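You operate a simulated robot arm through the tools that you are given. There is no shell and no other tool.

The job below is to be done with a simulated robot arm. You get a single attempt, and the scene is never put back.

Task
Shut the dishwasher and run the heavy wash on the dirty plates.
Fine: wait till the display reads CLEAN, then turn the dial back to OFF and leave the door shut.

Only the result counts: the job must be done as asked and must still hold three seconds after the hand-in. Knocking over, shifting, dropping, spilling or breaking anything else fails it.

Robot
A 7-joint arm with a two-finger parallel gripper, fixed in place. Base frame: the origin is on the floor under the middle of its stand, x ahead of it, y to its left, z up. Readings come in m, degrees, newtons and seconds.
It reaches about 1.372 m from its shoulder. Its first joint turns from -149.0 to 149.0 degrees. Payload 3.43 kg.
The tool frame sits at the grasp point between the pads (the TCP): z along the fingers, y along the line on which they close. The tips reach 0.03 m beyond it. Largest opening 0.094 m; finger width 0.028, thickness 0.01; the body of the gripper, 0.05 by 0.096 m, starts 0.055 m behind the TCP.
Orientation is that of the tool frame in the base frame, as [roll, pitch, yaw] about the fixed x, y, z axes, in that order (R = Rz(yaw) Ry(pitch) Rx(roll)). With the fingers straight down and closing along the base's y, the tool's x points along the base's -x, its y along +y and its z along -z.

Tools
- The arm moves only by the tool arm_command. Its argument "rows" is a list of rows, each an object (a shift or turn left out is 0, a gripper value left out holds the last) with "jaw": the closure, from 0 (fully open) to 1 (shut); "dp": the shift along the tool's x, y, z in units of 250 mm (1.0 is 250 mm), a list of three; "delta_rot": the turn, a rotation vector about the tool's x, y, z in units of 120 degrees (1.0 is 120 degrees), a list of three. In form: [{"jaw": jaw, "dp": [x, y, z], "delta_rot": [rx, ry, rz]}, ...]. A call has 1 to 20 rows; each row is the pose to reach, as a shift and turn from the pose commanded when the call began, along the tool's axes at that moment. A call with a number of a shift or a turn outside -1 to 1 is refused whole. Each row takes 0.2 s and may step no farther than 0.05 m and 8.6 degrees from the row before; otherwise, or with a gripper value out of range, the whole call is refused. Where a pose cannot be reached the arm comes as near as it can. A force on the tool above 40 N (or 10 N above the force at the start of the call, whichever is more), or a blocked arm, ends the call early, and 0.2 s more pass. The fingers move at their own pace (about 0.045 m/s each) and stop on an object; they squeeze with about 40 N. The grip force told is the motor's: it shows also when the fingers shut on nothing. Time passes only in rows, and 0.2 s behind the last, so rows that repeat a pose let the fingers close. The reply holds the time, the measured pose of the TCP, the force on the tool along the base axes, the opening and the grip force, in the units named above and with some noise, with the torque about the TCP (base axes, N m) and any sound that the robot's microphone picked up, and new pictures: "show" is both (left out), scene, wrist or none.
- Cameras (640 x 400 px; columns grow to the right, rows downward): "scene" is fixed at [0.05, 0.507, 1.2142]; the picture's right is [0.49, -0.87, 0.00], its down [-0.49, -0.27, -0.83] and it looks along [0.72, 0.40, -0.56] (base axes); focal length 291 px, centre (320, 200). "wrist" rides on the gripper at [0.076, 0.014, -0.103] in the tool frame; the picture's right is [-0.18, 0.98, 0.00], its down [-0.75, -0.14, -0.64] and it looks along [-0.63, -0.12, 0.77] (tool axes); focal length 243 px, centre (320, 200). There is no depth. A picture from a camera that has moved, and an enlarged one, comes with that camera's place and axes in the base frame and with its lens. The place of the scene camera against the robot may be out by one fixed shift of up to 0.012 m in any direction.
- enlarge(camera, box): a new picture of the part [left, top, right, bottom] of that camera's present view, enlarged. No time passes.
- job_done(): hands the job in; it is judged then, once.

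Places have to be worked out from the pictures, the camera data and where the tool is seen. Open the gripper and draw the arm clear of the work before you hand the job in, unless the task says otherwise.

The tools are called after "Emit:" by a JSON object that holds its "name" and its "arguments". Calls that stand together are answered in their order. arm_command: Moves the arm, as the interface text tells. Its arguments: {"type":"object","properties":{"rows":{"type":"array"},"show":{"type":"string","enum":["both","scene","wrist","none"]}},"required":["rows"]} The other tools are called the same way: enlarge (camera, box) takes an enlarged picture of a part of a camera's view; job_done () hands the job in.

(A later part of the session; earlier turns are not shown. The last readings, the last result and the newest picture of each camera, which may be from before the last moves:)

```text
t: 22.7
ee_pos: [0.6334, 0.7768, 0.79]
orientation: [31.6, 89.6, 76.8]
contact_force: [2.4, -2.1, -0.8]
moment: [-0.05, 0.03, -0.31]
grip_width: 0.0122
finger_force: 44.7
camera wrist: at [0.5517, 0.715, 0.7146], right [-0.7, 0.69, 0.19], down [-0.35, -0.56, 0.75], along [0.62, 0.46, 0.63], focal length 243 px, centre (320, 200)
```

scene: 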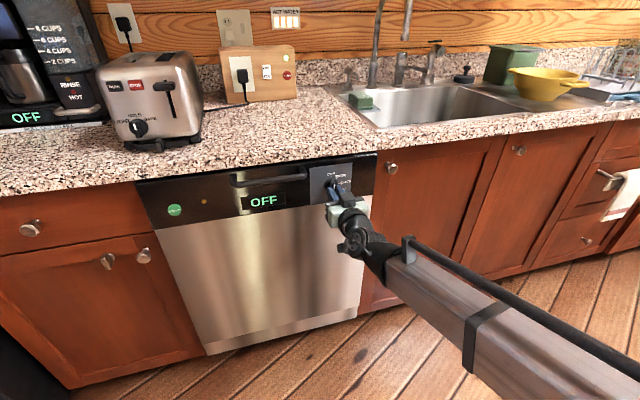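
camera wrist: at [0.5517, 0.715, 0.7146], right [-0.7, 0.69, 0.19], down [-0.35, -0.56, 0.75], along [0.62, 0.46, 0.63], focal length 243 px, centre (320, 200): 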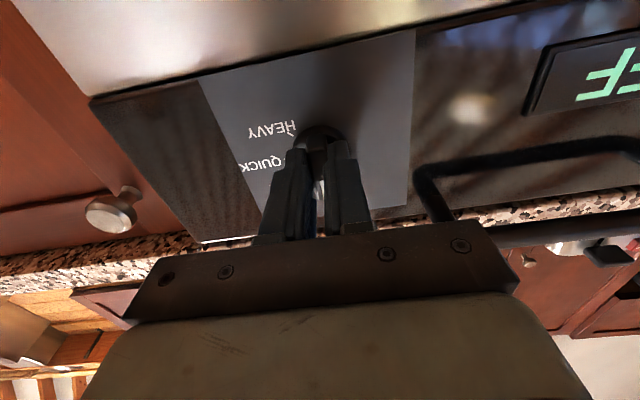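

The bar is gripped (12 mm wide). Now I turn it clockwise slowly by 90° about the dial axis and watch torque and display.

Emit:
{"name": "arm_command", "arguments": {"rows": [{"jaw": 1, "dp": [0, -0.002, 0], "delta_rot": [0, 0, 0.0417]}, {"jaw": 1, "dp": [0, -0.002, 0], "delta_rot": [0, 0, 0.0833]}, {"jaw": 1, "dp": [0, -0.002, 0], "delta_rot": [0, 0, 0.125]}, {"jaw": 1, "dp": [0, -0.002, 0], "delta_rot": [0, 0, 0.1667]}, {"jaw": 1, "dp": [0, -0.002, 0], "delta_rot": [0, 0, 0.2083]}, {"jaw": 1, "dp": [0, -0.002, 0], "delta_rot": [0, 0, 0.25]}, {"jaw": 1, "dp": [0, -0.002, 0], "delta_rot": [0, 0, 0.2917]}, {"jaw": 1, "dp": [0, -0.002, 0], "delta_rot": [0, 0, 0.3333]}, {"jaw": 1, "dp": [0, -0.002, 0], "delta_rot": [0, 0, 0.375]}]}}

```text
t: 24.1
ee_pos: [0.6321, 0.7791, 0.7906]
orientation: [91.7, 59.3, 135.8]
contact_force: [3.9, 0.0, -8.7]
moment: [0.65, -0.58, -0.02]
grip_width: 0.0124
finger_force: 44.5
out of reach, approached as far as the arm can: row 6, 7
stopped in row 7: the force on the tool passed its limit at 54 N (the readings are from after the stop); the commanded pose is now the measured one
camera wrist: at [0.5219, 0.7437, 0.7361], right [-0.52, 0.54, 0.66], down [-0.1, -0.81, 0.58], along [0.85, 0.24, 0.47], focal length 243 px, centre (320, 200)
```

scene: 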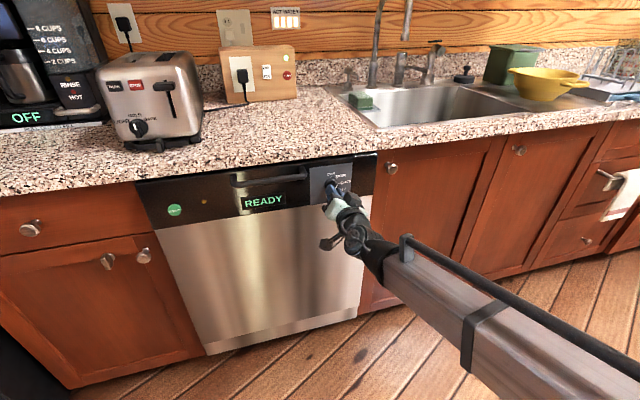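
wrist: 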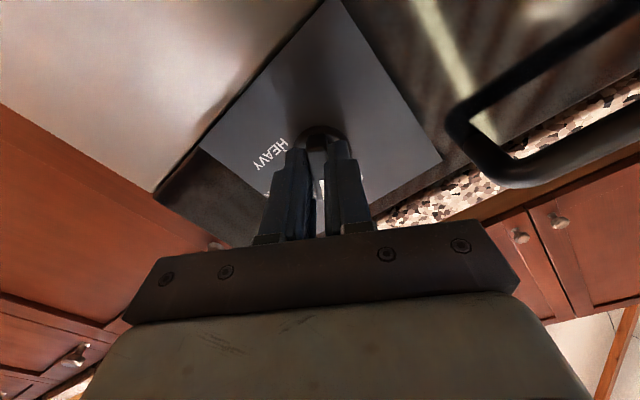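

The display now says READY, but the wrist's roll ran out after about 30°, so the arm needs the opposite, 180°-symmetric grip. I release the bar, back off 6 cm and look at where the dial now points.

Emit:
{"name": "arm_command", "arguments": {"rows": [{"jaw": 0.7, "dp": [0, 0, 0]}, {"jaw": 0.4, "dp": [0, 0, 0]}, {"jaw": 0.4, "dp": [0, 0, 0]}, {"jaw": 0.4, "dp": [0, 0, 0]}, {"jaw": 0.4, "dp": [0, 0, -0.06]}, {"jaw": 0.4, "dp": [0, 0, -0.15]}, {"jaw": 0.4, "dp": [0, 0, -0.24]}, {"jaw": 0.4, "dp": [0, 0, -0.32]}]}}

Emit:
{"name": "enlarge", "arguments": {"camera": "scene", "box": [300, 150, 400, 250]}}

Emit:
{"name": "enlarge", "arguments": {"camera": "wrist", "box": [200, 20, 440, 190]}}

```text
t: 25.9
ee_pos: [0.5735, 0.7236, 0.7942]
orientation: [91.6, 59.2, 135.6]
contact_force: [0.7, -0.1, 0.0]
moment: [-0.04, 0.01, 0.0]
grip_width: 0.0566
finger_force: 0.0
camera wrist: at [0.4647, 0.688, 0.7387], right [-0.52, 0.54, 0.66], down [-0.1, -0.81, 0.58], along [0.85, 0.24, 0.47], focal length 243 px, centre (320, 200)
```

scene: 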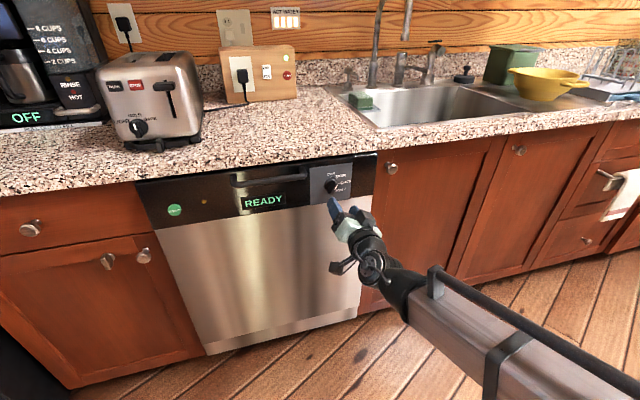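
wrist: 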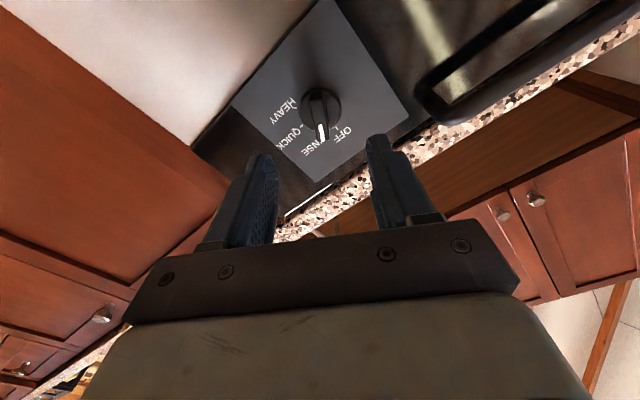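

```text
4.00 times, centred on (350, 200) of scene
camera zoom: at [0.05, 0.507, 1.2142], right [0.49, -0.87, 0.0], down [-0.49, -0.27, -0.83], along [0.72, 0.4, -0.56], focal length 1165 px, centre (200, 200)
```

zoom: 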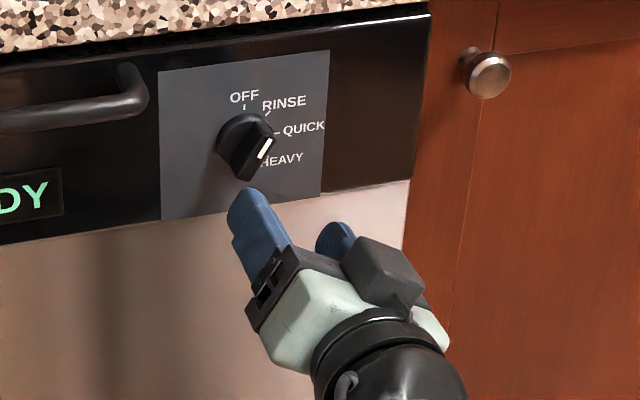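

```text
2.35 times, centred on (320, 105) of wrist
camera zoom: at [0.4647, 0.688, 0.7387], right [-0.52, 0.54, 0.66], down [-0.1, -0.81, 0.58], along [0.85, 0.24, 0.47], focal length 571 px, centre (320, 424)
```

zoom: 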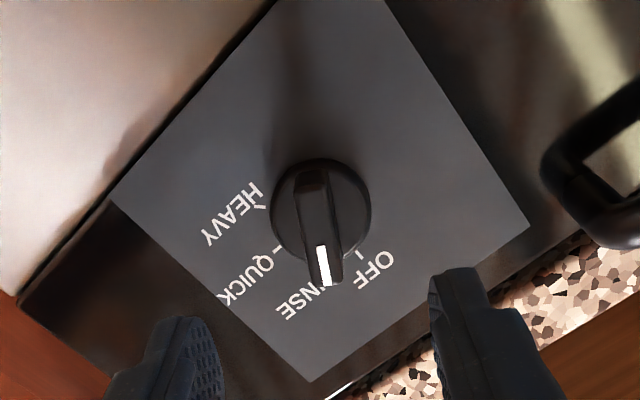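

The dial rests at about 30° (near RINSE), and the fingers are clear. I now roll the wrist the other way by 90° to check the free range.

Emit:
{"name": "arm_command", "arguments": {"rows": [{"jaw": 0.4, "delta_rot": [0, 0, -0.0682]}, {"jaw": 0.4, "delta_rot": [0, 0, -0.1364]}, {"jaw": 0.4, "delta_rot": [0, 0, -0.2045]}, {"jaw": 0.4, "delta_rot": [0, 0, -0.2727]}, {"jaw": 0.4, "delta_rot": [0, 0, -0.3409]}, {"jaw": 0.4, "delta_rot": [0, 0, -0.4091]}, {"jaw": 0.4, "delta_rot": [0, 0, -0.4773]}, {"jaw": 0.4, "delta_rot": [0, 0, -0.5455]}, {"jaw": 0.4, "delta_rot": [0, 0, -0.6136]}, {"jaw": 0.4, "delta_rot": [0, 0, -0.6818]}, {"jaw": 0.4, "delta_rot": [0, 0, -0.75]}], "show": "wrist"}}

```text
t: 28.3
ee_pos: [0.5732, 0.7234, 0.7932]
orientation: [-91.0, 30.7, -46.0]
contact_force: [-0.2, -0.1, 0.0]
moment: [0.01, -0.01, -0.02]
grip_width: 0.0562
finger_force: 0.0
camera wrist: at [0.5407, 0.6101, 0.7458], right [-0.47, 0.46, -0.75], down [-0.86, -0.03, 0.51], along [0.22, 0.89, 0.41], focal length 243 px, centre (320, 200)
```

wrist: 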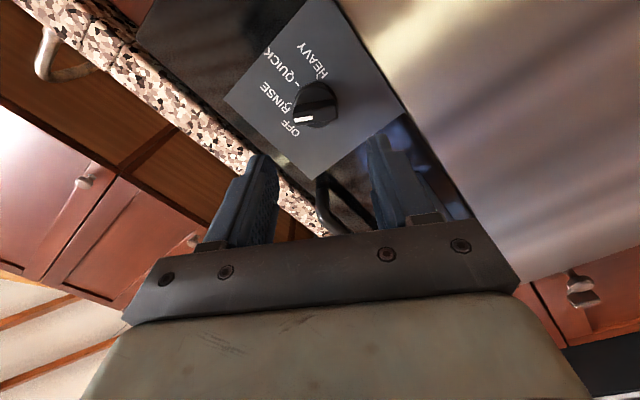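

No limit in this direction. I continue rolling another 90° so the jaws line up with the bar from the other side.

Emit:
{"name": "arm_command", "arguments": {"rows": [{"jaw": 0.4, "delta_rot": [0, 0, -0.0682]}, {"jaw": 0.4, "delta_rot": [0, 0, -0.1364]}, {"jaw": 0.4, "delta_rot": [0, 0, -0.2045]}, {"jaw": 0.4, "delta_rot": [0, 0, -0.2727]}, {"jaw": 0.4, "delta_rot": [0, 0, -0.3409]}, {"jaw": 0.4, "delta_rot": [0, 0, -0.4091]}, {"jaw": 0.4, "delta_rot": [0, 0, -0.4773]}, {"jaw": 0.4, "delta_rot": [0, 0, -0.5455]}, {"jaw": 0.4, "delta_rot": [0, 0, -0.6136]}, {"jaw": 0.4, "delta_rot": [0, 0, -0.6818]}, {"jaw": 0.4, "delta_rot": [0, 0, -0.75]}], "show": "both"}}

Emit:
{"name": "enlarge", "arguments": {"camera": "wrist", "box": [220, 40, 420, 190]}}

```text
t: 30.7
ee_pos: [0.5715, 0.7235, 0.7936]
orientation: [-91.6, -59.3, -44.2]
contact_force: [-0.5, 1.1, 0.8]
moment: [-0.04, 0.01, -0.02]
grip_width: 0.0565
finger_force: 0.0
camera wrist: at [0.536, 0.6161, 0.8545], right [0.52, -0.54, -0.66], down [-0.82, -0.09, -0.57], along [0.25, 0.83, -0.49], focal length 243 px, centre (320, 200)
```

scene: 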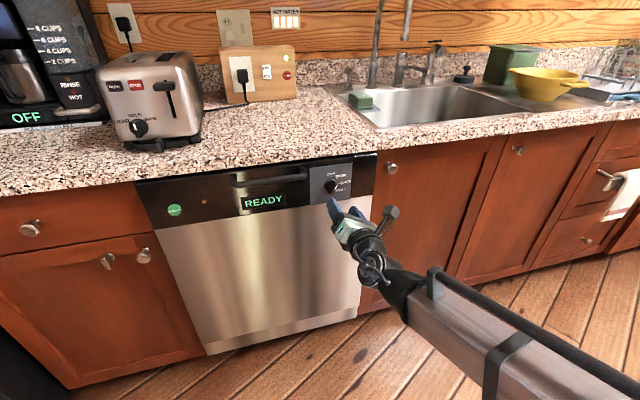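
wrist: 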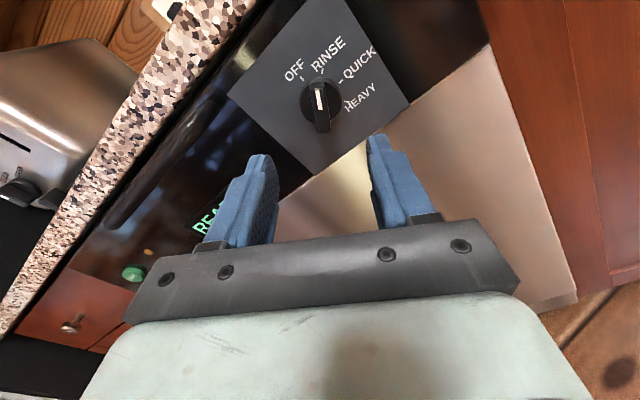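

```text
2.67 times, centred on (320, 115) of wrist
camera zoom: at [0.536, 0.6161, 0.8545], right [0.52, -0.54, -0.66], down [-0.82, -0.09, -0.57], along [0.25, 0.83, -0.49], focal length 647 px, centre (320, 427)
```

zoom: 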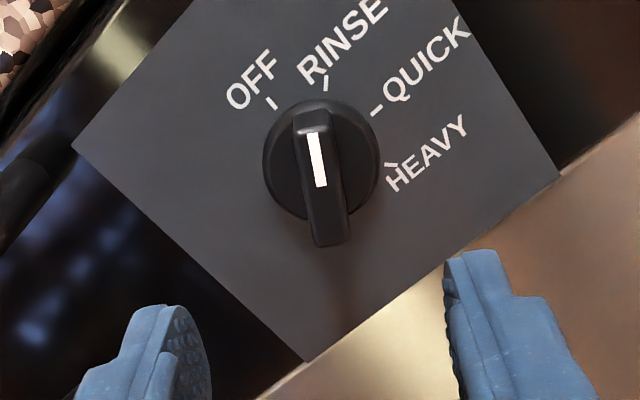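

The view is upright now: the pointer sits about 12° short of RINSE, HEAVY is about 104° further clockwise, and the jaws are parallel to the bar. I move in, with a few millimetres of lateral correction, and grip the bar again.

Emit:
{"name": "arm_command", "arguments": {"rows": [{"jaw": 0.4, "dp": [0.015, 0.008, 0.083]}, {"jaw": 0.4, "dp": [0.015, 0.008, 0.166]}, {"jaw": 0.4, "dp": [0.015, 0.008, 0.249]}, {"jaw": 0.4, "dp": [0.015, 0.008, 0.332]}, {"jaw": 0.7, "dp": [0.015, 0.008, 0.332]}, {"jaw": 1, "dp": [0.015, 0.008, 0.332]}, {"jaw": 1, "dp": [0.015, 0.008, 0.332]}, {"jaw": 1, "dp": [0.015, 0.008, 0.332]}, {"jaw": 1, "dp": [0.015, 0.008, 0.332]}]}}

Emit:
{"name": "enlarge", "arguments": {"camera": "wrist", "box": [220, 60, 420, 210]}}

```text
t: 32.7
ee_pos: [0.6354, 0.7796, 0.7965]
orientation: [-91.6, -59.2, -44.3]
contact_force: [2.2, -0.5, 0.5]
moment: [0.13, -0.14, 0.7]
grip_width: 0.0124
finger_force: 45.0
camera wrist: at [0.5987, 0.6715, 0.8567], right [0.52, -0.54, -0.66], down [-0.82, -0.09, -0.57], along [0.25, 0.83, -0.49], focal length 243 px, centre (320, 200)
```

scene: 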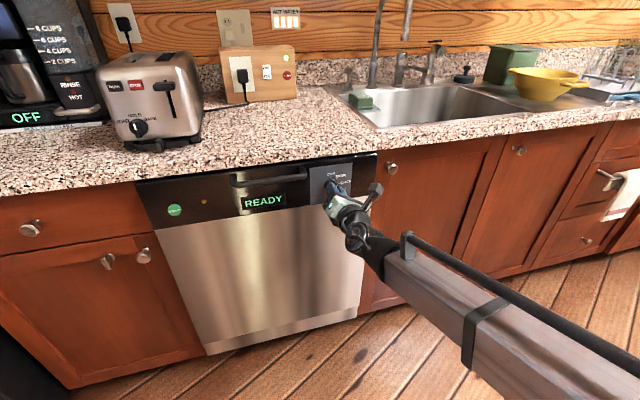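
wrist: 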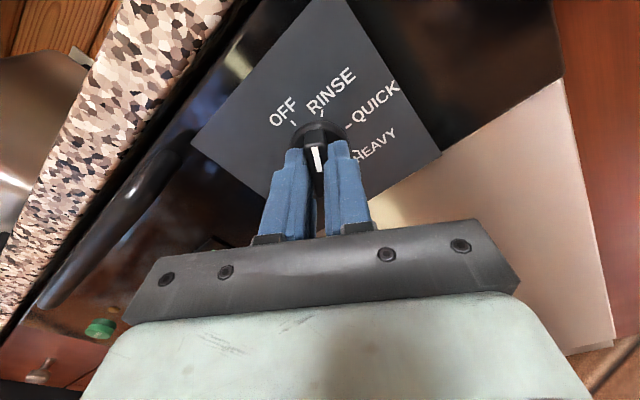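

```text
2.67 times, centred on (320, 135) of wrist
camera zoom: at [0.5987, 0.6715, 0.8567], right [0.52, -0.54, -0.66], down [-0.82, -0.09, -0.57], along [0.25, 0.83, -0.49], focal length 647 px, centre (320, 373)
```

zoom: 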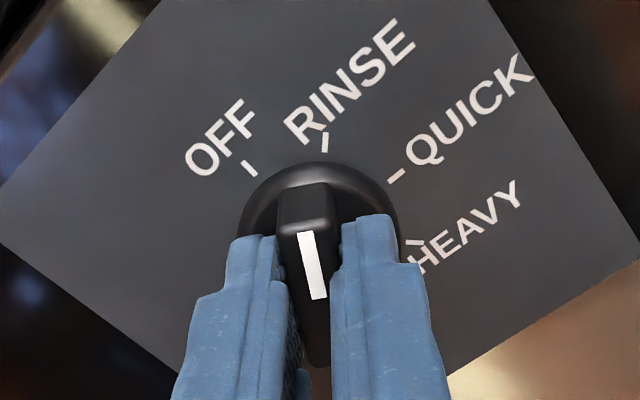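

Firm grip again on the bar (12 mm). I turn clockwise in 5° steps, first 50°, and check forces.

Emit:
{"name": "arm_command", "arguments": {"rows": [{"jaw": 1, "delta_rot": [0, 0, 0.0417]}, {"jaw": 1, "delta_rot": [0, 0, 0.0833]}, {"jaw": 1, "delta_rot": [0, 0, 0.125]}, {"jaw": 1, "delta_rot": [0, 0, 0.1667]}, {"jaw": 1, "delta_rot": [0, 0, 0.2083]}, {"jaw": 1, "delta_rot": [0, 0, 0.25]}, {"jaw": 1, "delta_rot": [0, 0, 0.2917]}, {"jaw": 1, "delta_rot": [0, 0, 0.3333]}, {"jaw": 1, "delta_rot": [0, 0, 0.375]}, {"jaw": 1, "delta_rot": [0, 0, 0.4167]}]}}

Emit:
{"name": "enlarge", "arguments": {"camera": "wrist", "box": [220, 60, 420, 210]}}

```text
t: 34.9
ee_pos: [0.6347, 0.7787, 0.7951]
orientation: [-90.9, -9.1, -45.6]
contact_force: [3.7, -0.4, 10.0]
moment: [0.54, -0.5, 1.14]
grip_width: 0.0126
finger_force: 45.0
camera wrist: at [0.616, 0.6516, 0.796], right [-0.03, 0.01, -1.0], down [-0.99, 0.1, 0.03], along [0.1, 0.99, 0.01], focal length 243 px, centre (320, 200)
```

scene: 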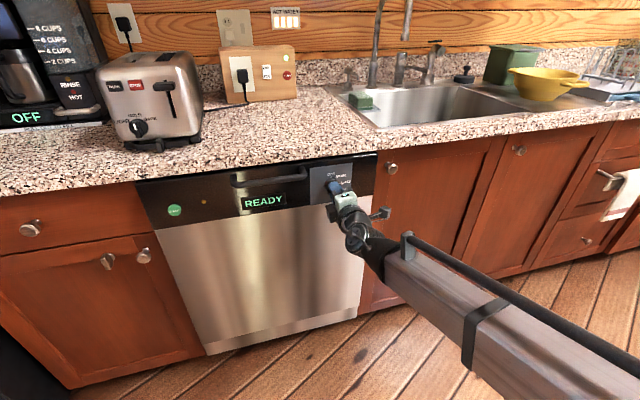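
wrist: 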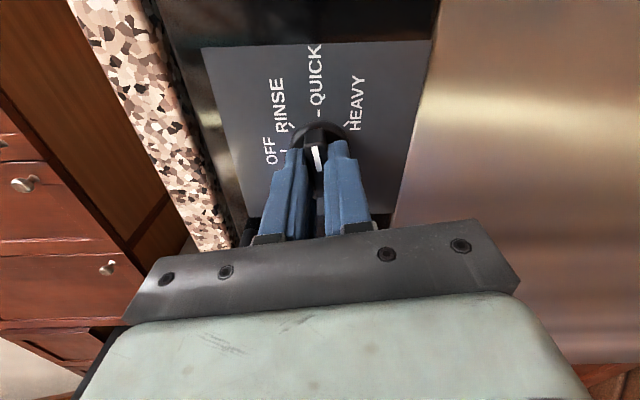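

```text
2.67 times, centred on (320, 135) of wrist
camera zoom: at [0.616, 0.6516, 0.796], right [-0.03, 0.01, -1.0], down [-0.99, 0.1, 0.03], along [0.1, 0.99, 0.01], focal length 647 px, centre (320, 373)
```

zoom: 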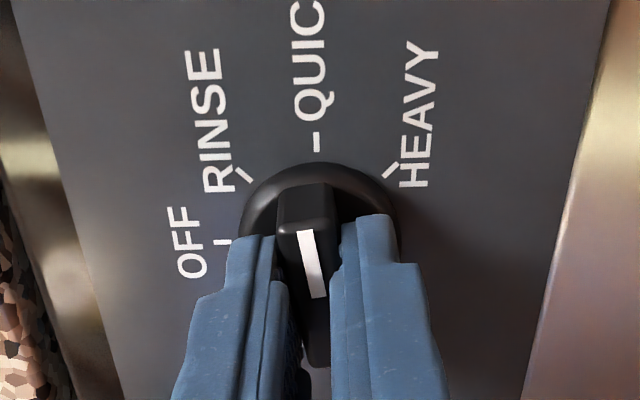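

The dial follows well (≈81°, between RINSE/QUICK). I turn the remaining 54° to HEAVY with a 1.5 mm upward centring correction.

Emit:
{"name": "arm_command", "arguments": {"rows": [{"jaw": 1, "dp": [0, -0.003, 0], "delta_rot": [0, 0, 0.041]}, {"jaw": 1, "dp": [0, -0.006, 0], "delta_rot": [0, 0, 0.082]}, {"jaw": 1, "dp": [0, -0.006, 0], "delta_rot": [0, 0, 0.123]}, {"jaw": 1, "dp": [0, -0.006, 0], "delta_rot": [0, 0, 0.164]}, {"jaw": 1, "dp": [0, -0.006, 0], "delta_rot": [0, 0, 0.205]}, {"jaw": 1, "dp": [0, -0.006, 0], "delta_rot": [0, 0, 0.246]}, {"jaw": 1, "dp": [0, -0.006, 0], "delta_rot": [0, 0, 0.287]}, {"jaw": 1, "dp": [0, -0.006, 0], "delta_rot": [0, 0, 0.328]}, {"jaw": 1, "dp": [0, -0.006, 0], "delta_rot": [0, 0, 0.369]}, {"jaw": 1, "dp": [0, -0.006, 0], "delta_rot": [0, 0, 0.41]}, {"jaw": 1, "dp": [0, -0.006, 0], "delta_rot": [0, 0, 0.451]}]}}

Emit:
{"name": "enlarge", "arguments": {"camera": "wrist", "box": [220, 60, 420, 210]}}

```text
t: 37.3
ee_pos: [0.6351, 0.7798, 0.7946]
orientation: [-91.3, 45.0, -46.7]
contact_force: [1.7, -0.6, -13.5]
moment: [0.16, -0.19, 0.34]
grip_width: 0.0119
finger_force: 44.9
camera wrist: at [0.5921, 0.6754, 0.7341], right [-0.58, 0.58, -0.56], down [-0.75, -0.13, 0.64], along [0.3, 0.8, 0.52], focal length 243 px, centre (320, 200)
```

scene: 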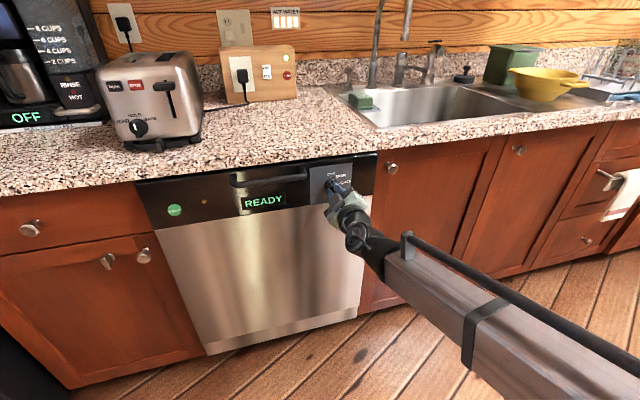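
wrist: 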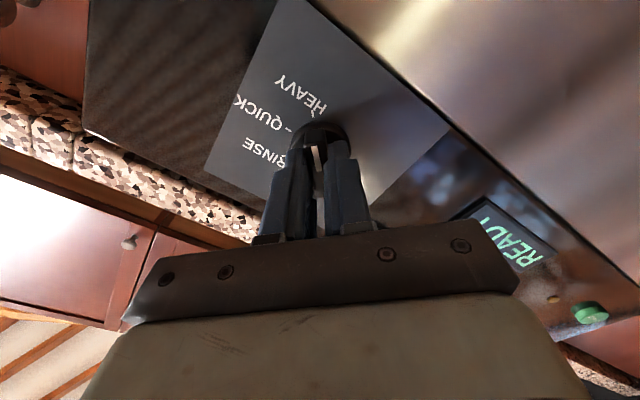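

```text
2.67 times, centred on (320, 135) of wrist
camera zoom: at [0.5921, 0.6754, 0.7341], right [-0.58, 0.58, -0.56], down [-0.75, -0.13, 0.64], along [0.3, 0.8, 0.52], focal length 647 px, centre (320, 373)
```

zoom: 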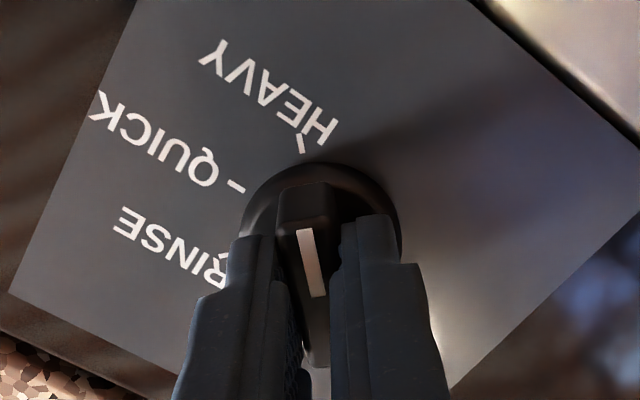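

By the tick positions the pointer is now within about a degree of HEAVY (135°). I release the bar, back off, and verify.

Emit:
{"name": "arm_command", "arguments": {"rows": [{"jaw": 0.7, "dp": [0, 0, 0]}, {"jaw": 0.4, "dp": [0, 0, 0]}, {"jaw": 0.4, "dp": [0, 0, 0]}, {"jaw": 0.4, "dp": [0, 0, 0]}, {"jaw": 0.4, "dp": [0, 0, -0.06]}, {"jaw": 0.4, "dp": [0, 0, -0.15]}, {"jaw": 0.4, "dp": [0, 0, -0.24]}, {"jaw": 0.4, "dp": [0, 0, -0.34]}, {"jaw": 0.4, "dp": [0, 0, -0.44]}]}}

Emit:
{"name": "enlarge", "arguments": {"camera": "wrist", "box": [220, 20, 420, 170]}}

Emit:
{"name": "enlarge", "arguments": {"camera": "scene", "box": [230, 150, 370, 240]}}

```text
t: 39.3
ee_pos: [0.5554, 0.7023, 0.7981]
orientation: [-91.1, 44.8, -46.5]
contact_force: [0.3, 0.1, 1.2]
moment: [-0.01, -0.02, -0.02]
grip_width: 0.0565
finger_force: 0.0
camera wrist: at [0.5136, 0.5987, 0.7373], right [-0.58, 0.58, -0.57], down [-0.76, -0.13, 0.64], along [0.3, 0.8, 0.52], focal length 243 px, centre (320, 200)
```

scene: 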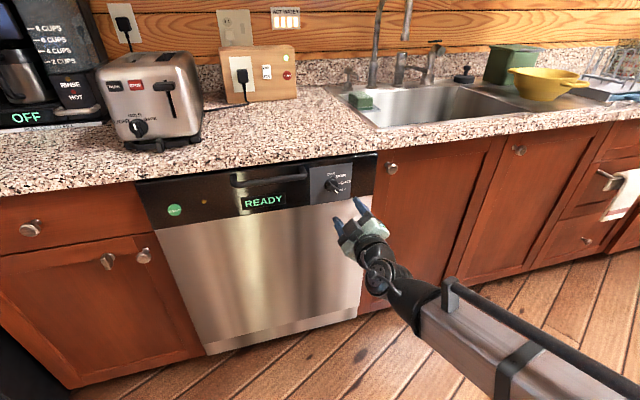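
wrist: 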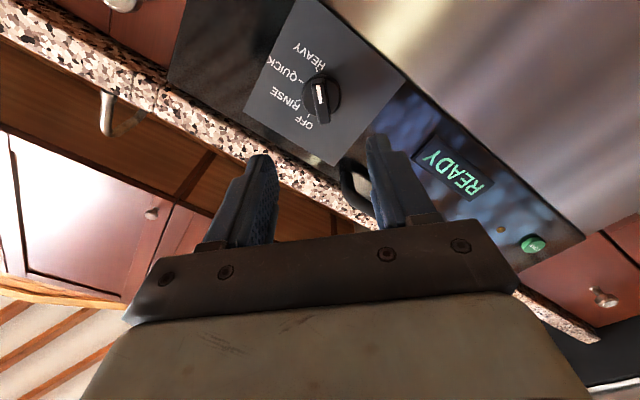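

```text
2.67 times, centred on (320, 95) of wrist
camera zoom: at [0.5136, 0.5987, 0.7373], right [-0.58, 0.58, -0.57], down [-0.76, -0.13, 0.64], along [0.3, 0.8, 0.52], focal length 647 px, centre (320, 480)
```

zoom: 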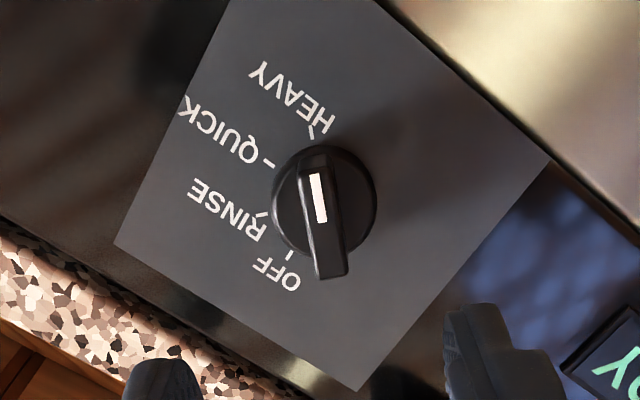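

```text
4.44 times, centred on (300, 195) of scene
camera zoom: at [0.05, 0.507, 1.2142], right [0.49, -0.87, 0.0], down [-0.49, -0.27, -0.83], along [0.72, 0.4, -0.56], focal length 1295 px, centre (409, 222)
```

zoom: 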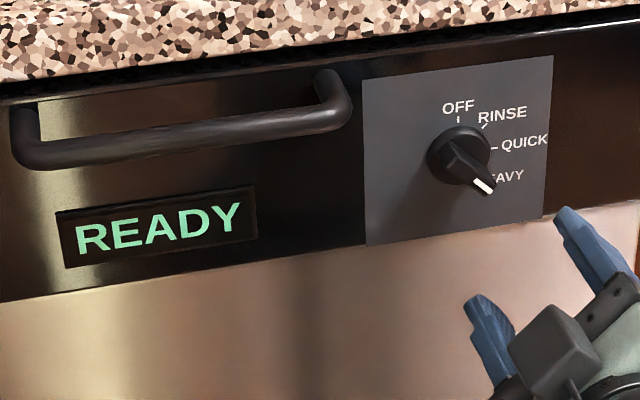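

The pointer is squarely at HEAVY and the display says READY. Now I close the jaws and travel left in front of the door toward the START button (t≈-0.502, z≈0.796), staying clear of the handle.

Emit:
{"name": "arm_command", "arguments": {"rows": [{"jaw": 1, "dp": [-0.113, 0.113, 0]}, {"jaw": 1, "dp": [-0.226, 0.226, 0]}, {"jaw": 1, "dp": [-0.339, 0.339, 0]}, {"jaw": 1, "dp": [-0.452, 0.452, 0]}, {"jaw": 1, "dp": [-0.565, 0.565, 0]}, {"jaw": 1, "dp": [-0.678, 0.678, 0]}, {"jaw": 1, "dp": [-0.791, 0.791, 0]}, {"jaw": 1, "dp": [-0.9, 0.9, 0]}]}}

```text
t: 41.1
ee_pos: [0.3328, 0.9304, 0.7969]
orientation: [-91.2, 45.0, -46.6]
contact_force: [0.1, -0.2, 0.7]
moment: [0.01, 0.0, 0.0]
grip_width: 0.0002
finger_force: 32.9
camera wrist: at [0.2904, 0.827, 0.7365], right [-0.58, 0.58, -0.57], down [-0.76, -0.13, 0.64], along [0.3, 0.8, 0.52], focal length 243 px, centre (320, 200)
```

scene: 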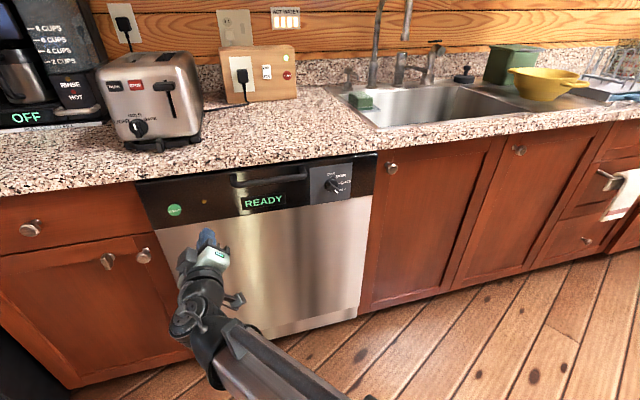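
wrist: 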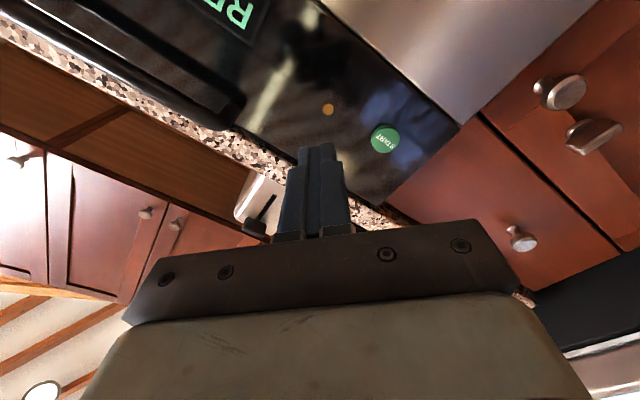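

START appears at about t=-0.499, z=0.79. I line up with it and stop with the fingertip about 3.5 cm from the button face.

Emit:
{"name": "arm_command", "arguments": {"rows": [{"jaw": 1, "dp": [-0.068, 0.078, 0]}, {"jaw": 1, "dp": [-0.135, 0.156, 0]}, {"jaw": 1, "dp": [-0.203, 0.234, 0]}, {"jaw": 1, "dp": [-0.203, 0.234, 0.134]}, {"jaw": 1, "dp": [-0.203, 0.234, 0.268]}]}}

Emit:
{"name": "enlarge", "arguments": {"camera": "wrist", "box": [240, 70, 400, 190]}}

Emit:
{"name": "enlarge", "arguments": {"camera": "scene", "box": [130, 160, 270, 260]}}

```text
t: 42.3
ee_pos: [0.3263, 1.0326, 0.7916]
orientation: [-91.2, 44.9, -46.5]
contact_force: [0.0, -0.4, 0.1]
moment: [-0.03, 0.03, 0.0]
grip_width: 0.0
finger_force: 33.2
camera wrist: at [0.2836, 0.9295, 0.7302], right [-0.58, 0.58, -0.57], down [-0.76, -0.13, 0.64], along [0.3, 0.8, 0.52], focal length 243 px, centre (320, 200)
```

scene: 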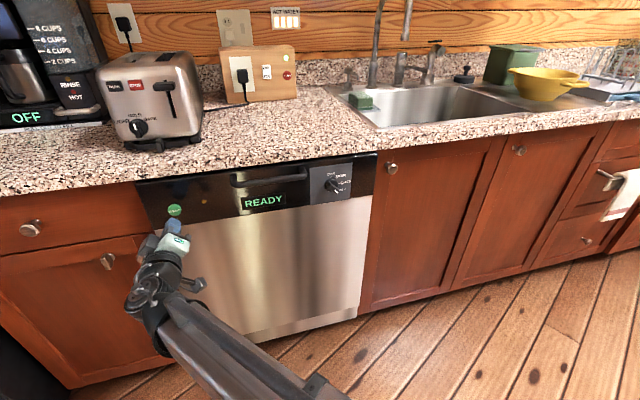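
wrist: 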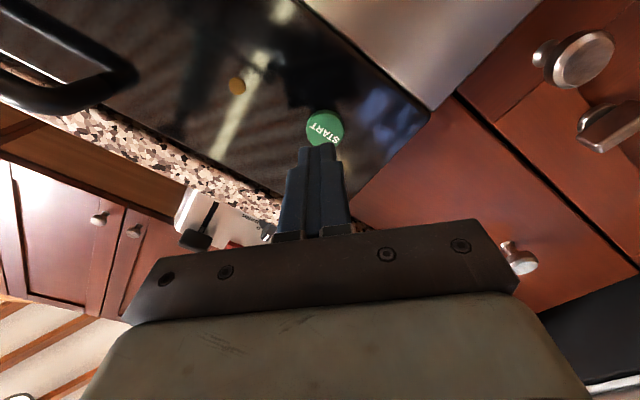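

```text
3.33 times, centred on (320, 130) of wrist
camera zoom: at [0.2836, 0.9295, 0.7302], right [-0.58, 0.58, -0.57], down [-0.76, -0.13, 0.64], along [0.3, 0.8, 0.52], focal length 809 px, centre (320, 433)
```

zoom: 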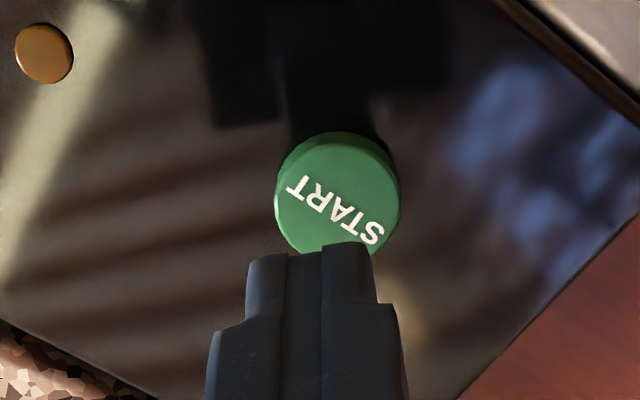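

```text
4.00 times, centred on (200, 210) of scene
camera zoom: at [0.05, 0.507, 1.2142], right [0.49, -0.87, 0.0], down [-0.49, -0.27, -0.83], along [0.72, 0.4, -0.56], focal length 1165 px, centre (800, 160)
```

zoom: 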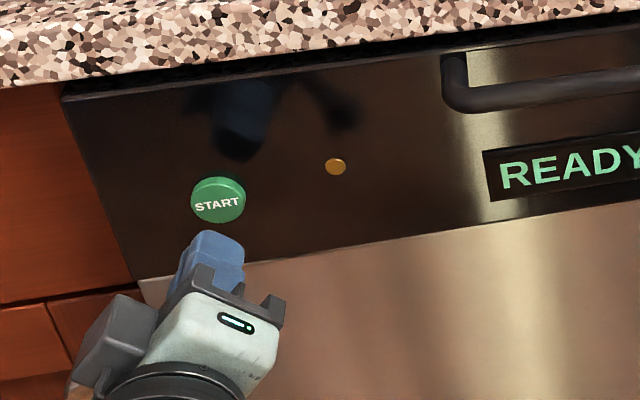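

The tip is about 5 mm high of the button centre; I correct that and press straight in slowly until it gives, then retract.

Emit:
{"name": "arm_command", "arguments": {"rows": [{"jaw": 1, "dp": [0.011, 0.011, 0.05]}, {"jaw": 1, "dp": [0.011, 0.011, 0.1]}, {"jaw": 1, "dp": [0.011, 0.011, 0.13]}, {"jaw": 1, "dp": [0.011, 0.011, 0.15]}, {"jaw": 1, "dp": [0.011, 0.011, 0.166]}, {"jaw": 1, "dp": [0.011, 0.011, 0.178]}]}}

Emit:
{"name": "enlarge", "arguments": {"camera": "scene", "box": [130, 160, 350, 280]}}

```text
t: 43.7
ee_pos: [0.3584, 1.064, 0.7855]
orientation: [-91.3, 45.0, -46.4]
contact_force: [-0.2, 0.0, 1.3]
moment: [-0.03, 0.02, 0.03]
grip_width: 0.0001
finger_force: 33.0
camera wrist: at [0.3165, 0.9597, 0.7252], right [-0.58, 0.58, -0.57], down [-0.76, -0.13, 0.64], along [0.3, 0.8, 0.52], focal length 243 px, centre (320, 200)
```

scene: 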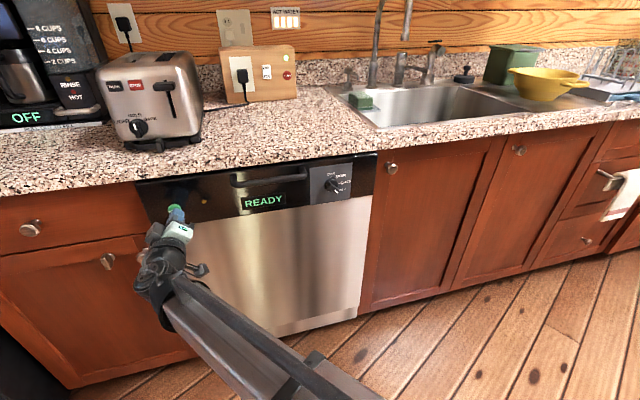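
wrist: 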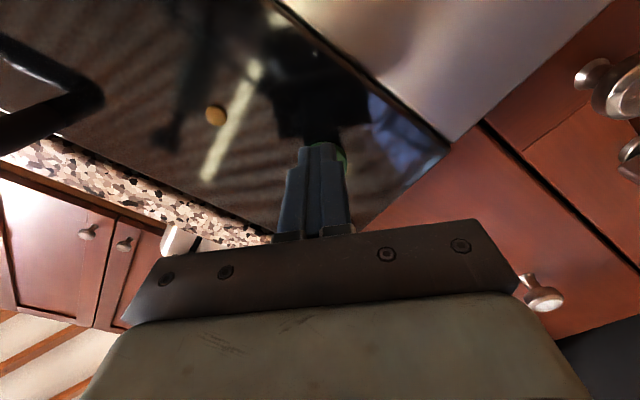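

```text
2.91 times, centred on (240, 220) of scene
camera zoom: at [0.05, 0.507, 1.2142], right [0.49, -0.87, 0.0], down [-0.49, -0.27, -0.83], along [0.72, 0.4, -0.56], focal length 848 px, centre (553, 142)
```

zoom: 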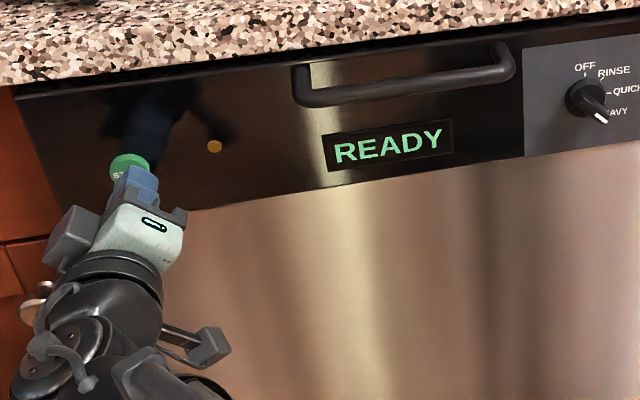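

No contact force yet, so the button face is a bit farther than estimated. I keep pressing in small steps.

Emit:
{"name": "arm_command", "arguments": {"rows": [{"jaw": 1, "dp": [0, 0, 0.012]}, {"jaw": 1, "dp": [0, 0, 0.024]}, {"jaw": 1, "dp": [0, 0, 0.036]}, {"jaw": 1, "dp": [0, 0, 0.048]}]}}

Emit:
{"name": "enlarge", "arguments": {"camera": "wrist", "box": [240, 70, 400, 190]}}

Emit:
{"name": "enlarge", "arguments": {"camera": "scene", "box": [130, 160, 270, 260]}}

```text
t: 44.8
ee_pos: [0.3632, 1.0682, 0.7862]
orientation: [-91.2, 44.9, -46.4]
contact_force: [-9.9, -10.2, 0.6]
moment: [0.06, -0.09, 0.08]
grip_width: 0.0001
finger_force: 33.1
heard: click
stopped in row 4: the force on the tool passed its limit at 42 N (the readings are from after the stop); the commanded pose is now the measured one
camera wrist: at [0.3217, 0.9644, 0.7254], right [-0.58, 0.58, -0.57], down [-0.76, -0.13, 0.64], along [0.3, 0.8, 0.52], focal length 243 px, centre (320, 200)
```

scene: 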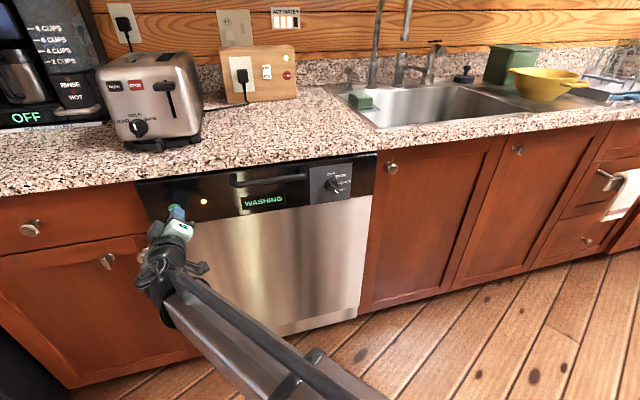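
wrist: 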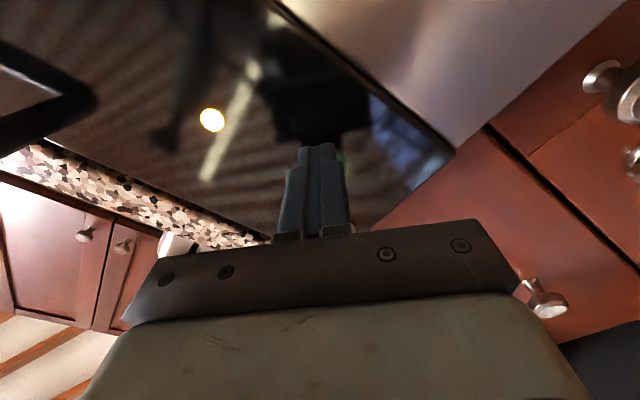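

```text
3.33 times, centred on (320, 130) of wrist
camera zoom: at [0.3217, 0.9644, 0.7254], right [-0.58, 0.58, -0.57], down [-0.76, -0.13, 0.64], along [0.3, 0.8, 0.52], focal length 809 px, centre (320, 433)
```

zoom: 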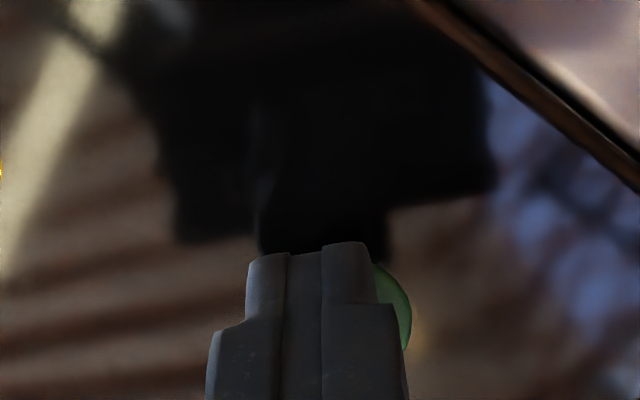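

```text
4.00 times, centred on (200, 210) of scene
camera zoom: at [0.05, 0.507, 1.2142], right [0.49, -0.87, 0.0], down [-0.49, -0.27, -0.83], along [0.72, 0.4, -0.56], focal length 1165 px, centre (800, 160)
```

zoom: 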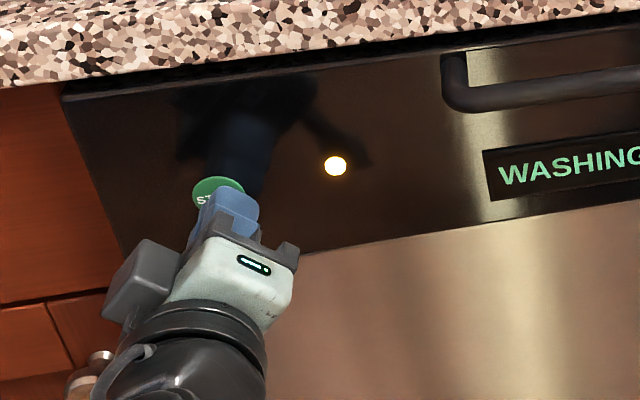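

A click was heard, the light is on and the display reads WASHING. I retract straight back from the button.

Emit:
{"name": "arm_command", "arguments": {"rows": [{"jaw": 1, "dp": [0, 0, -0.1]}, {"jaw": 1, "dp": [0, 0, -0.25]}, {"jaw": 1, "dp": [0, 0, -0.4]}, {"jaw": 1, "dp": [0, 0, -0.5]}], "show": "scene"}}

Emit:
{"name": "enlarge", "arguments": {"camera": "scene", "box": [220, 0, 320, 110]}}

Emit:
{"name": "enlarge", "arguments": {"camera": "scene", "box": [150, 150, 370, 260]}}

```text
t: 45.8
ee_pos: [0.2769, 0.9806, 0.7881]
orientation: [-91.2, 44.9, -46.4]
contact_force: [0.4, 0.9, -0.4]
moment: [0.04, -0.01, 0.0]
grip_width: 0.0002
finger_force: 33.1
```

scene: 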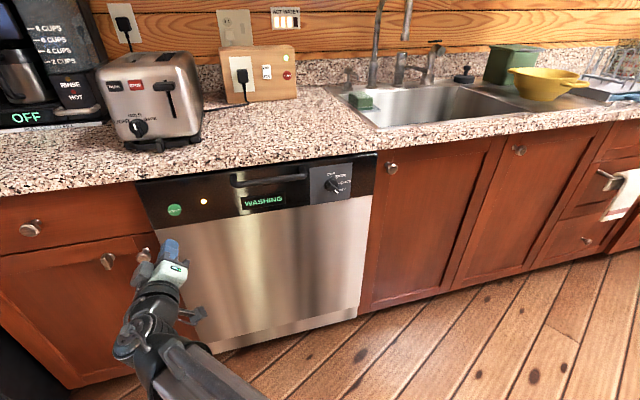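

```text
3.64 times, centred on (270, 55) of scene
camera zoom: at [0.05, 0.507, 1.2142], right [0.49, -0.87, 0.0], down [-0.49, -0.27, -0.83], along [0.72, 0.4, -0.56], focal length 1060 px, centre (502, 727)
```

zoom: 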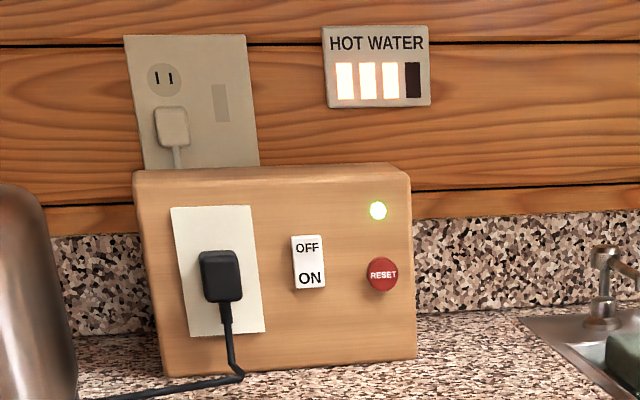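

```text
2.91 times, centred on (260, 205) of scene
camera zoom: at [0.05, 0.507, 1.2142], right [0.49, -0.87, 0.0], down [-0.49, -0.27, -0.83], along [0.72, 0.4, -0.56], focal length 848 px, centre (494, 186)
```

zoom: 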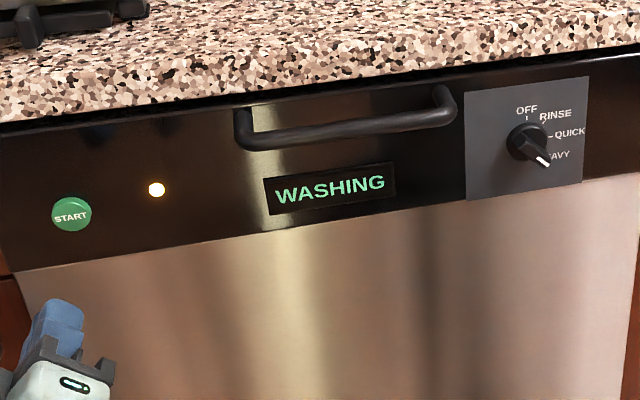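

The cycle is running (hot water gauge falling, dial at HEAVY). While waiting, I travel back in front of the dial with the same wrist roll, opening the jaws.

Emit:
{"name": "arm_command", "arguments": {"rows": [{"jaw": 0.4, "dp": [0.113, -0.113, 0]}, {"jaw": 0.4, "dp": [0.226, -0.226, 0]}, {"jaw": 0.4, "dp": [0.339, -0.339, 0]}, {"jaw": 0.4, "dp": [0.452, -0.452, 0]}, {"jaw": 0.4, "dp": [0.565, -0.565, 0]}, {"jaw": 0.4, "dp": [0.678, -0.678, 0]}, {"jaw": 0.4, "dp": [0.791, -0.791, 0]}, {"jaw": 0.4, "dp": [0.9, -0.9, 0]}], "show": "scene"}}

```text
t: 47.6
ee_pos: [0.4996, 0.7554, 0.7858]
orientation: [-91.2, 44.9, -46.5]
contact_force: [-0.3, -0.5, 0.0]
moment: [0.03, 0.01, -0.02]
grip_width: 0.0564
finger_force: 0.1
```

scene: 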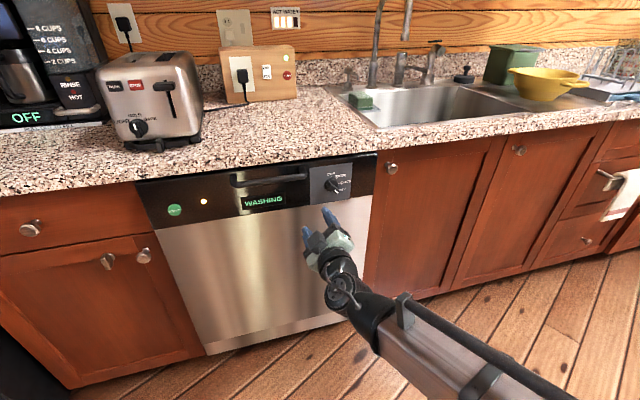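

WASHING continues. I finish lining up with the dial axis (t≈-0.103, z≈0.797), keeping 10 cm of standoff, and wait.

Emit:
{"name": "arm_command", "arguments": {"rows": [{"jaw": 0.4, "dp": [0.063, -0.084, 0]}, {"jaw": 0.4, "dp": [0.125, -0.167, 0]}, {"jaw": 0.4, "dp": [0.188, -0.251, 0]}, {"jaw": 0.4, "dp": [0.188, -0.251, 0]}, {"jaw": 0.4, "dp": [0.188, -0.251, 0]}, {"jaw": 0.4, "dp": [0.188, -0.251, 0]}, {"jaw": 0.4, "dp": [0.188, -0.251, 0]}, {"jaw": 0.4, "dp": [0.188, -0.251, 0]}, {"jaw": 0.4, "dp": [0.188, -0.251, 0]}, {"jaw": 0.4, "dp": [0.188, -0.251, 0]}]}}

Emit:
{"name": "enlarge", "arguments": {"camera": "wrist", "box": [220, 20, 420, 170]}}

Emit:
{"name": "enlarge", "arguments": {"camera": "scene", "box": [150, 0, 370, 260]}}

```text
t: 49.8
ee_pos: [0.5519, 0.699, 0.8]
orientation: [-91.2, 44.9, -46.5]
contact_force: [-0.3, -0.1, -0.7]
moment: [-0.01, -0.03, -0.02]
grip_width: 0.0563
finger_force: 0.1
camera wrist: at [0.5103, 0.5954, 0.7384], right [-0.58, 0.58, -0.57], down [-0.76, -0.13, 0.64], along [0.3, 0.8, 0.52], focal length 243 px, centre (320, 200)
```

scene: 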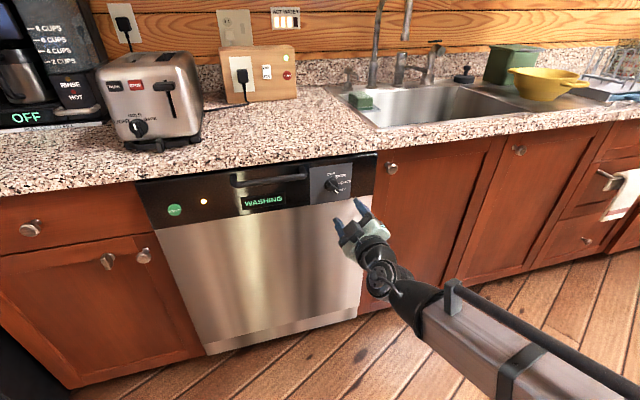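
wrist: 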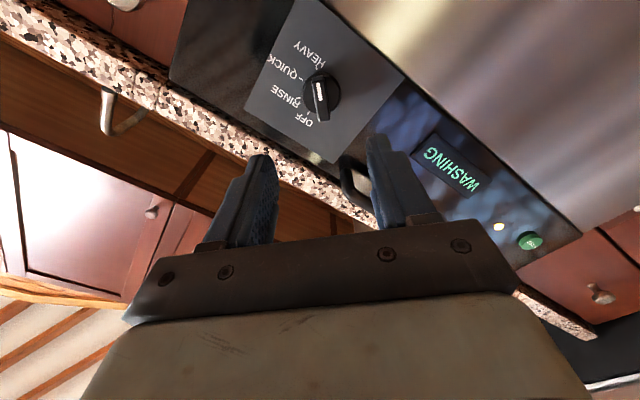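

```text
2.67 times, centred on (320, 95) of wrist
camera zoom: at [0.5103, 0.5954, 0.7384], right [-0.58, 0.58, -0.57], down [-0.76, -0.13, 0.64], along [0.3, 0.8, 0.52], focal length 647 px, centre (320, 480)
```

zoom: 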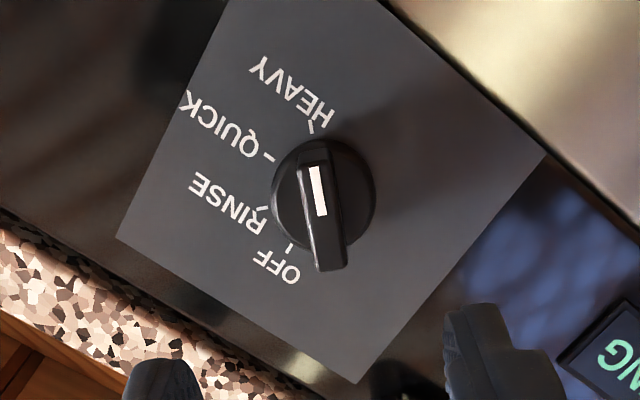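

```text
1.54 times, centred on (260, 130) of scene
camera zoom: at [0.05, 0.507, 1.2142], right [0.49, -0.87, 0.0], down [-0.49, -0.27, -0.83], along [0.72, 0.4, -0.56], focal length 448 px, centre (412, 308)
```

zoom: 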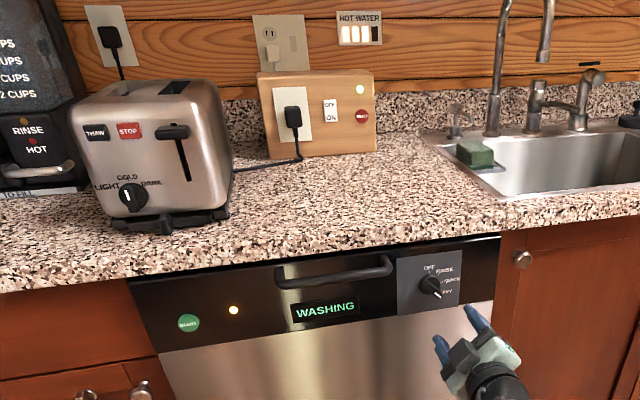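

Still WASHING, dial steady on HEAVY. I hold position and wait.

Emit:
{"name": "arm_command", "arguments": {"rows": [{"jaw": 0.4}, {"jaw": 0.4}, {"jaw": 0.4}, {"jaw": 0.4}, {"jaw": 0.4}, {"jaw": 0.4}, {"jaw": 0.4}, {"jaw": 0.4}, {"jaw": 0.4}, {"jaw": 0.4}, {"jaw": 0.4}, {"jaw": 0.4}, {"jaw": 0.4}, {"jaw": 0.4}, {"jaw": 0.4}, {"jaw": 0.4}, {"jaw": 0.4}, {"jaw": 0.4}, {"jaw": 0.4}, {"jaw": 0.4}], "show": "scene"}}

```text
t: 54.0
ee_pos: [0.5529, 0.699, 0.8002]
orientation: [-91.3, 45.0, -46.6]
contact_force: [0.1, 0.3, -0.9]
moment: [0.04, 0.03, 0.0]
grip_width: 0.0563
finger_force: 0.1
```

scene: 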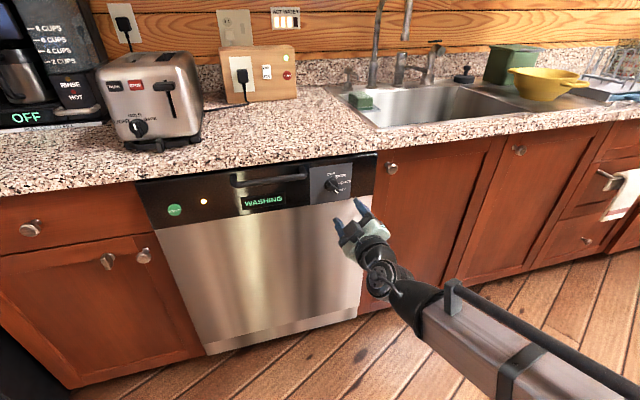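

Still WASHING at t=54 s; I keep waiting.

Emit:
{"name": "arm_command", "arguments": {"rows": [{"jaw": 0.4}, {"jaw": 0.4}, {"jaw": 0.4}, {"jaw": 0.4}, {"jaw": 0.4}, {"jaw": 0.4}, {"jaw": 0.4}, {"jaw": 0.4}, {"jaw": 0.4}, {"jaw": 0.4}, {"jaw": 0.4}, {"jaw": 0.4}, {"jaw": 0.4}, {"jaw": 0.4}, {"jaw": 0.4}, {"jaw": 0.4}, {"jaw": 0.4}, {"jaw": 0.4}, {"jaw": 0.4}, {"jaw": 0.4}], "show": "scene"}}

```text
t: 58.2
ee_pos: [0.5535, 0.6995, 0.7986]
orientation: [-91.3, 44.9, -46.6]
contact_force: [-1.0, 0.0, -0.6]
moment: [-0.04, -0.01, 0.03]
grip_width: 0.0561
finger_force: 0.0
```

scene: 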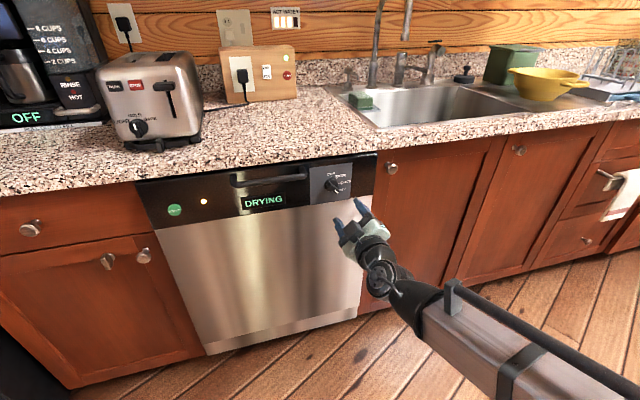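

The display now reads DRYING; I continue to wait for CLEAN.

Emit:
{"name": "arm_command", "arguments": {"rows": [{"jaw": 0.4}, {"jaw": 0.4}, {"jaw": 0.4}, {"jaw": 0.4}, {"jaw": 0.4}, {"jaw": 0.4}, {"jaw": 0.4}, {"jaw": 0.4}, {"jaw": 0.4}, {"jaw": 0.4}, {"jaw": 0.4}, {"jaw": 0.4}, {"jaw": 0.4}, {"jaw": 0.4}, {"jaw": 0.4}], "show": "scene"}}

```text
t: 61.4
ee_pos: [0.5522, 0.6984, 0.7985]
orientation: [-91.3, 44.9, -46.5]
contact_force: [-0.1, 0.0, -0.5]
moment: [0.0, 0.02, -0.03]
grip_width: 0.0563
finger_force: 0.1
```

scene: 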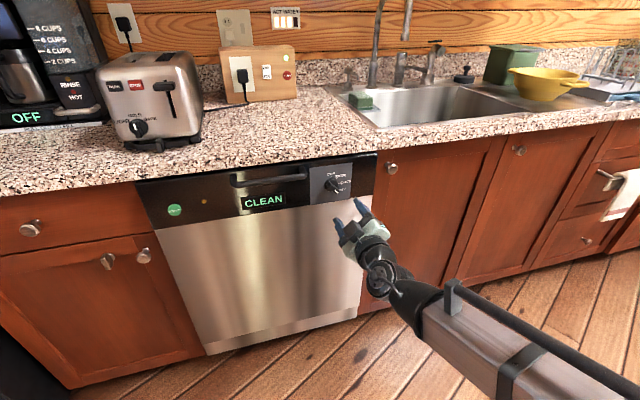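

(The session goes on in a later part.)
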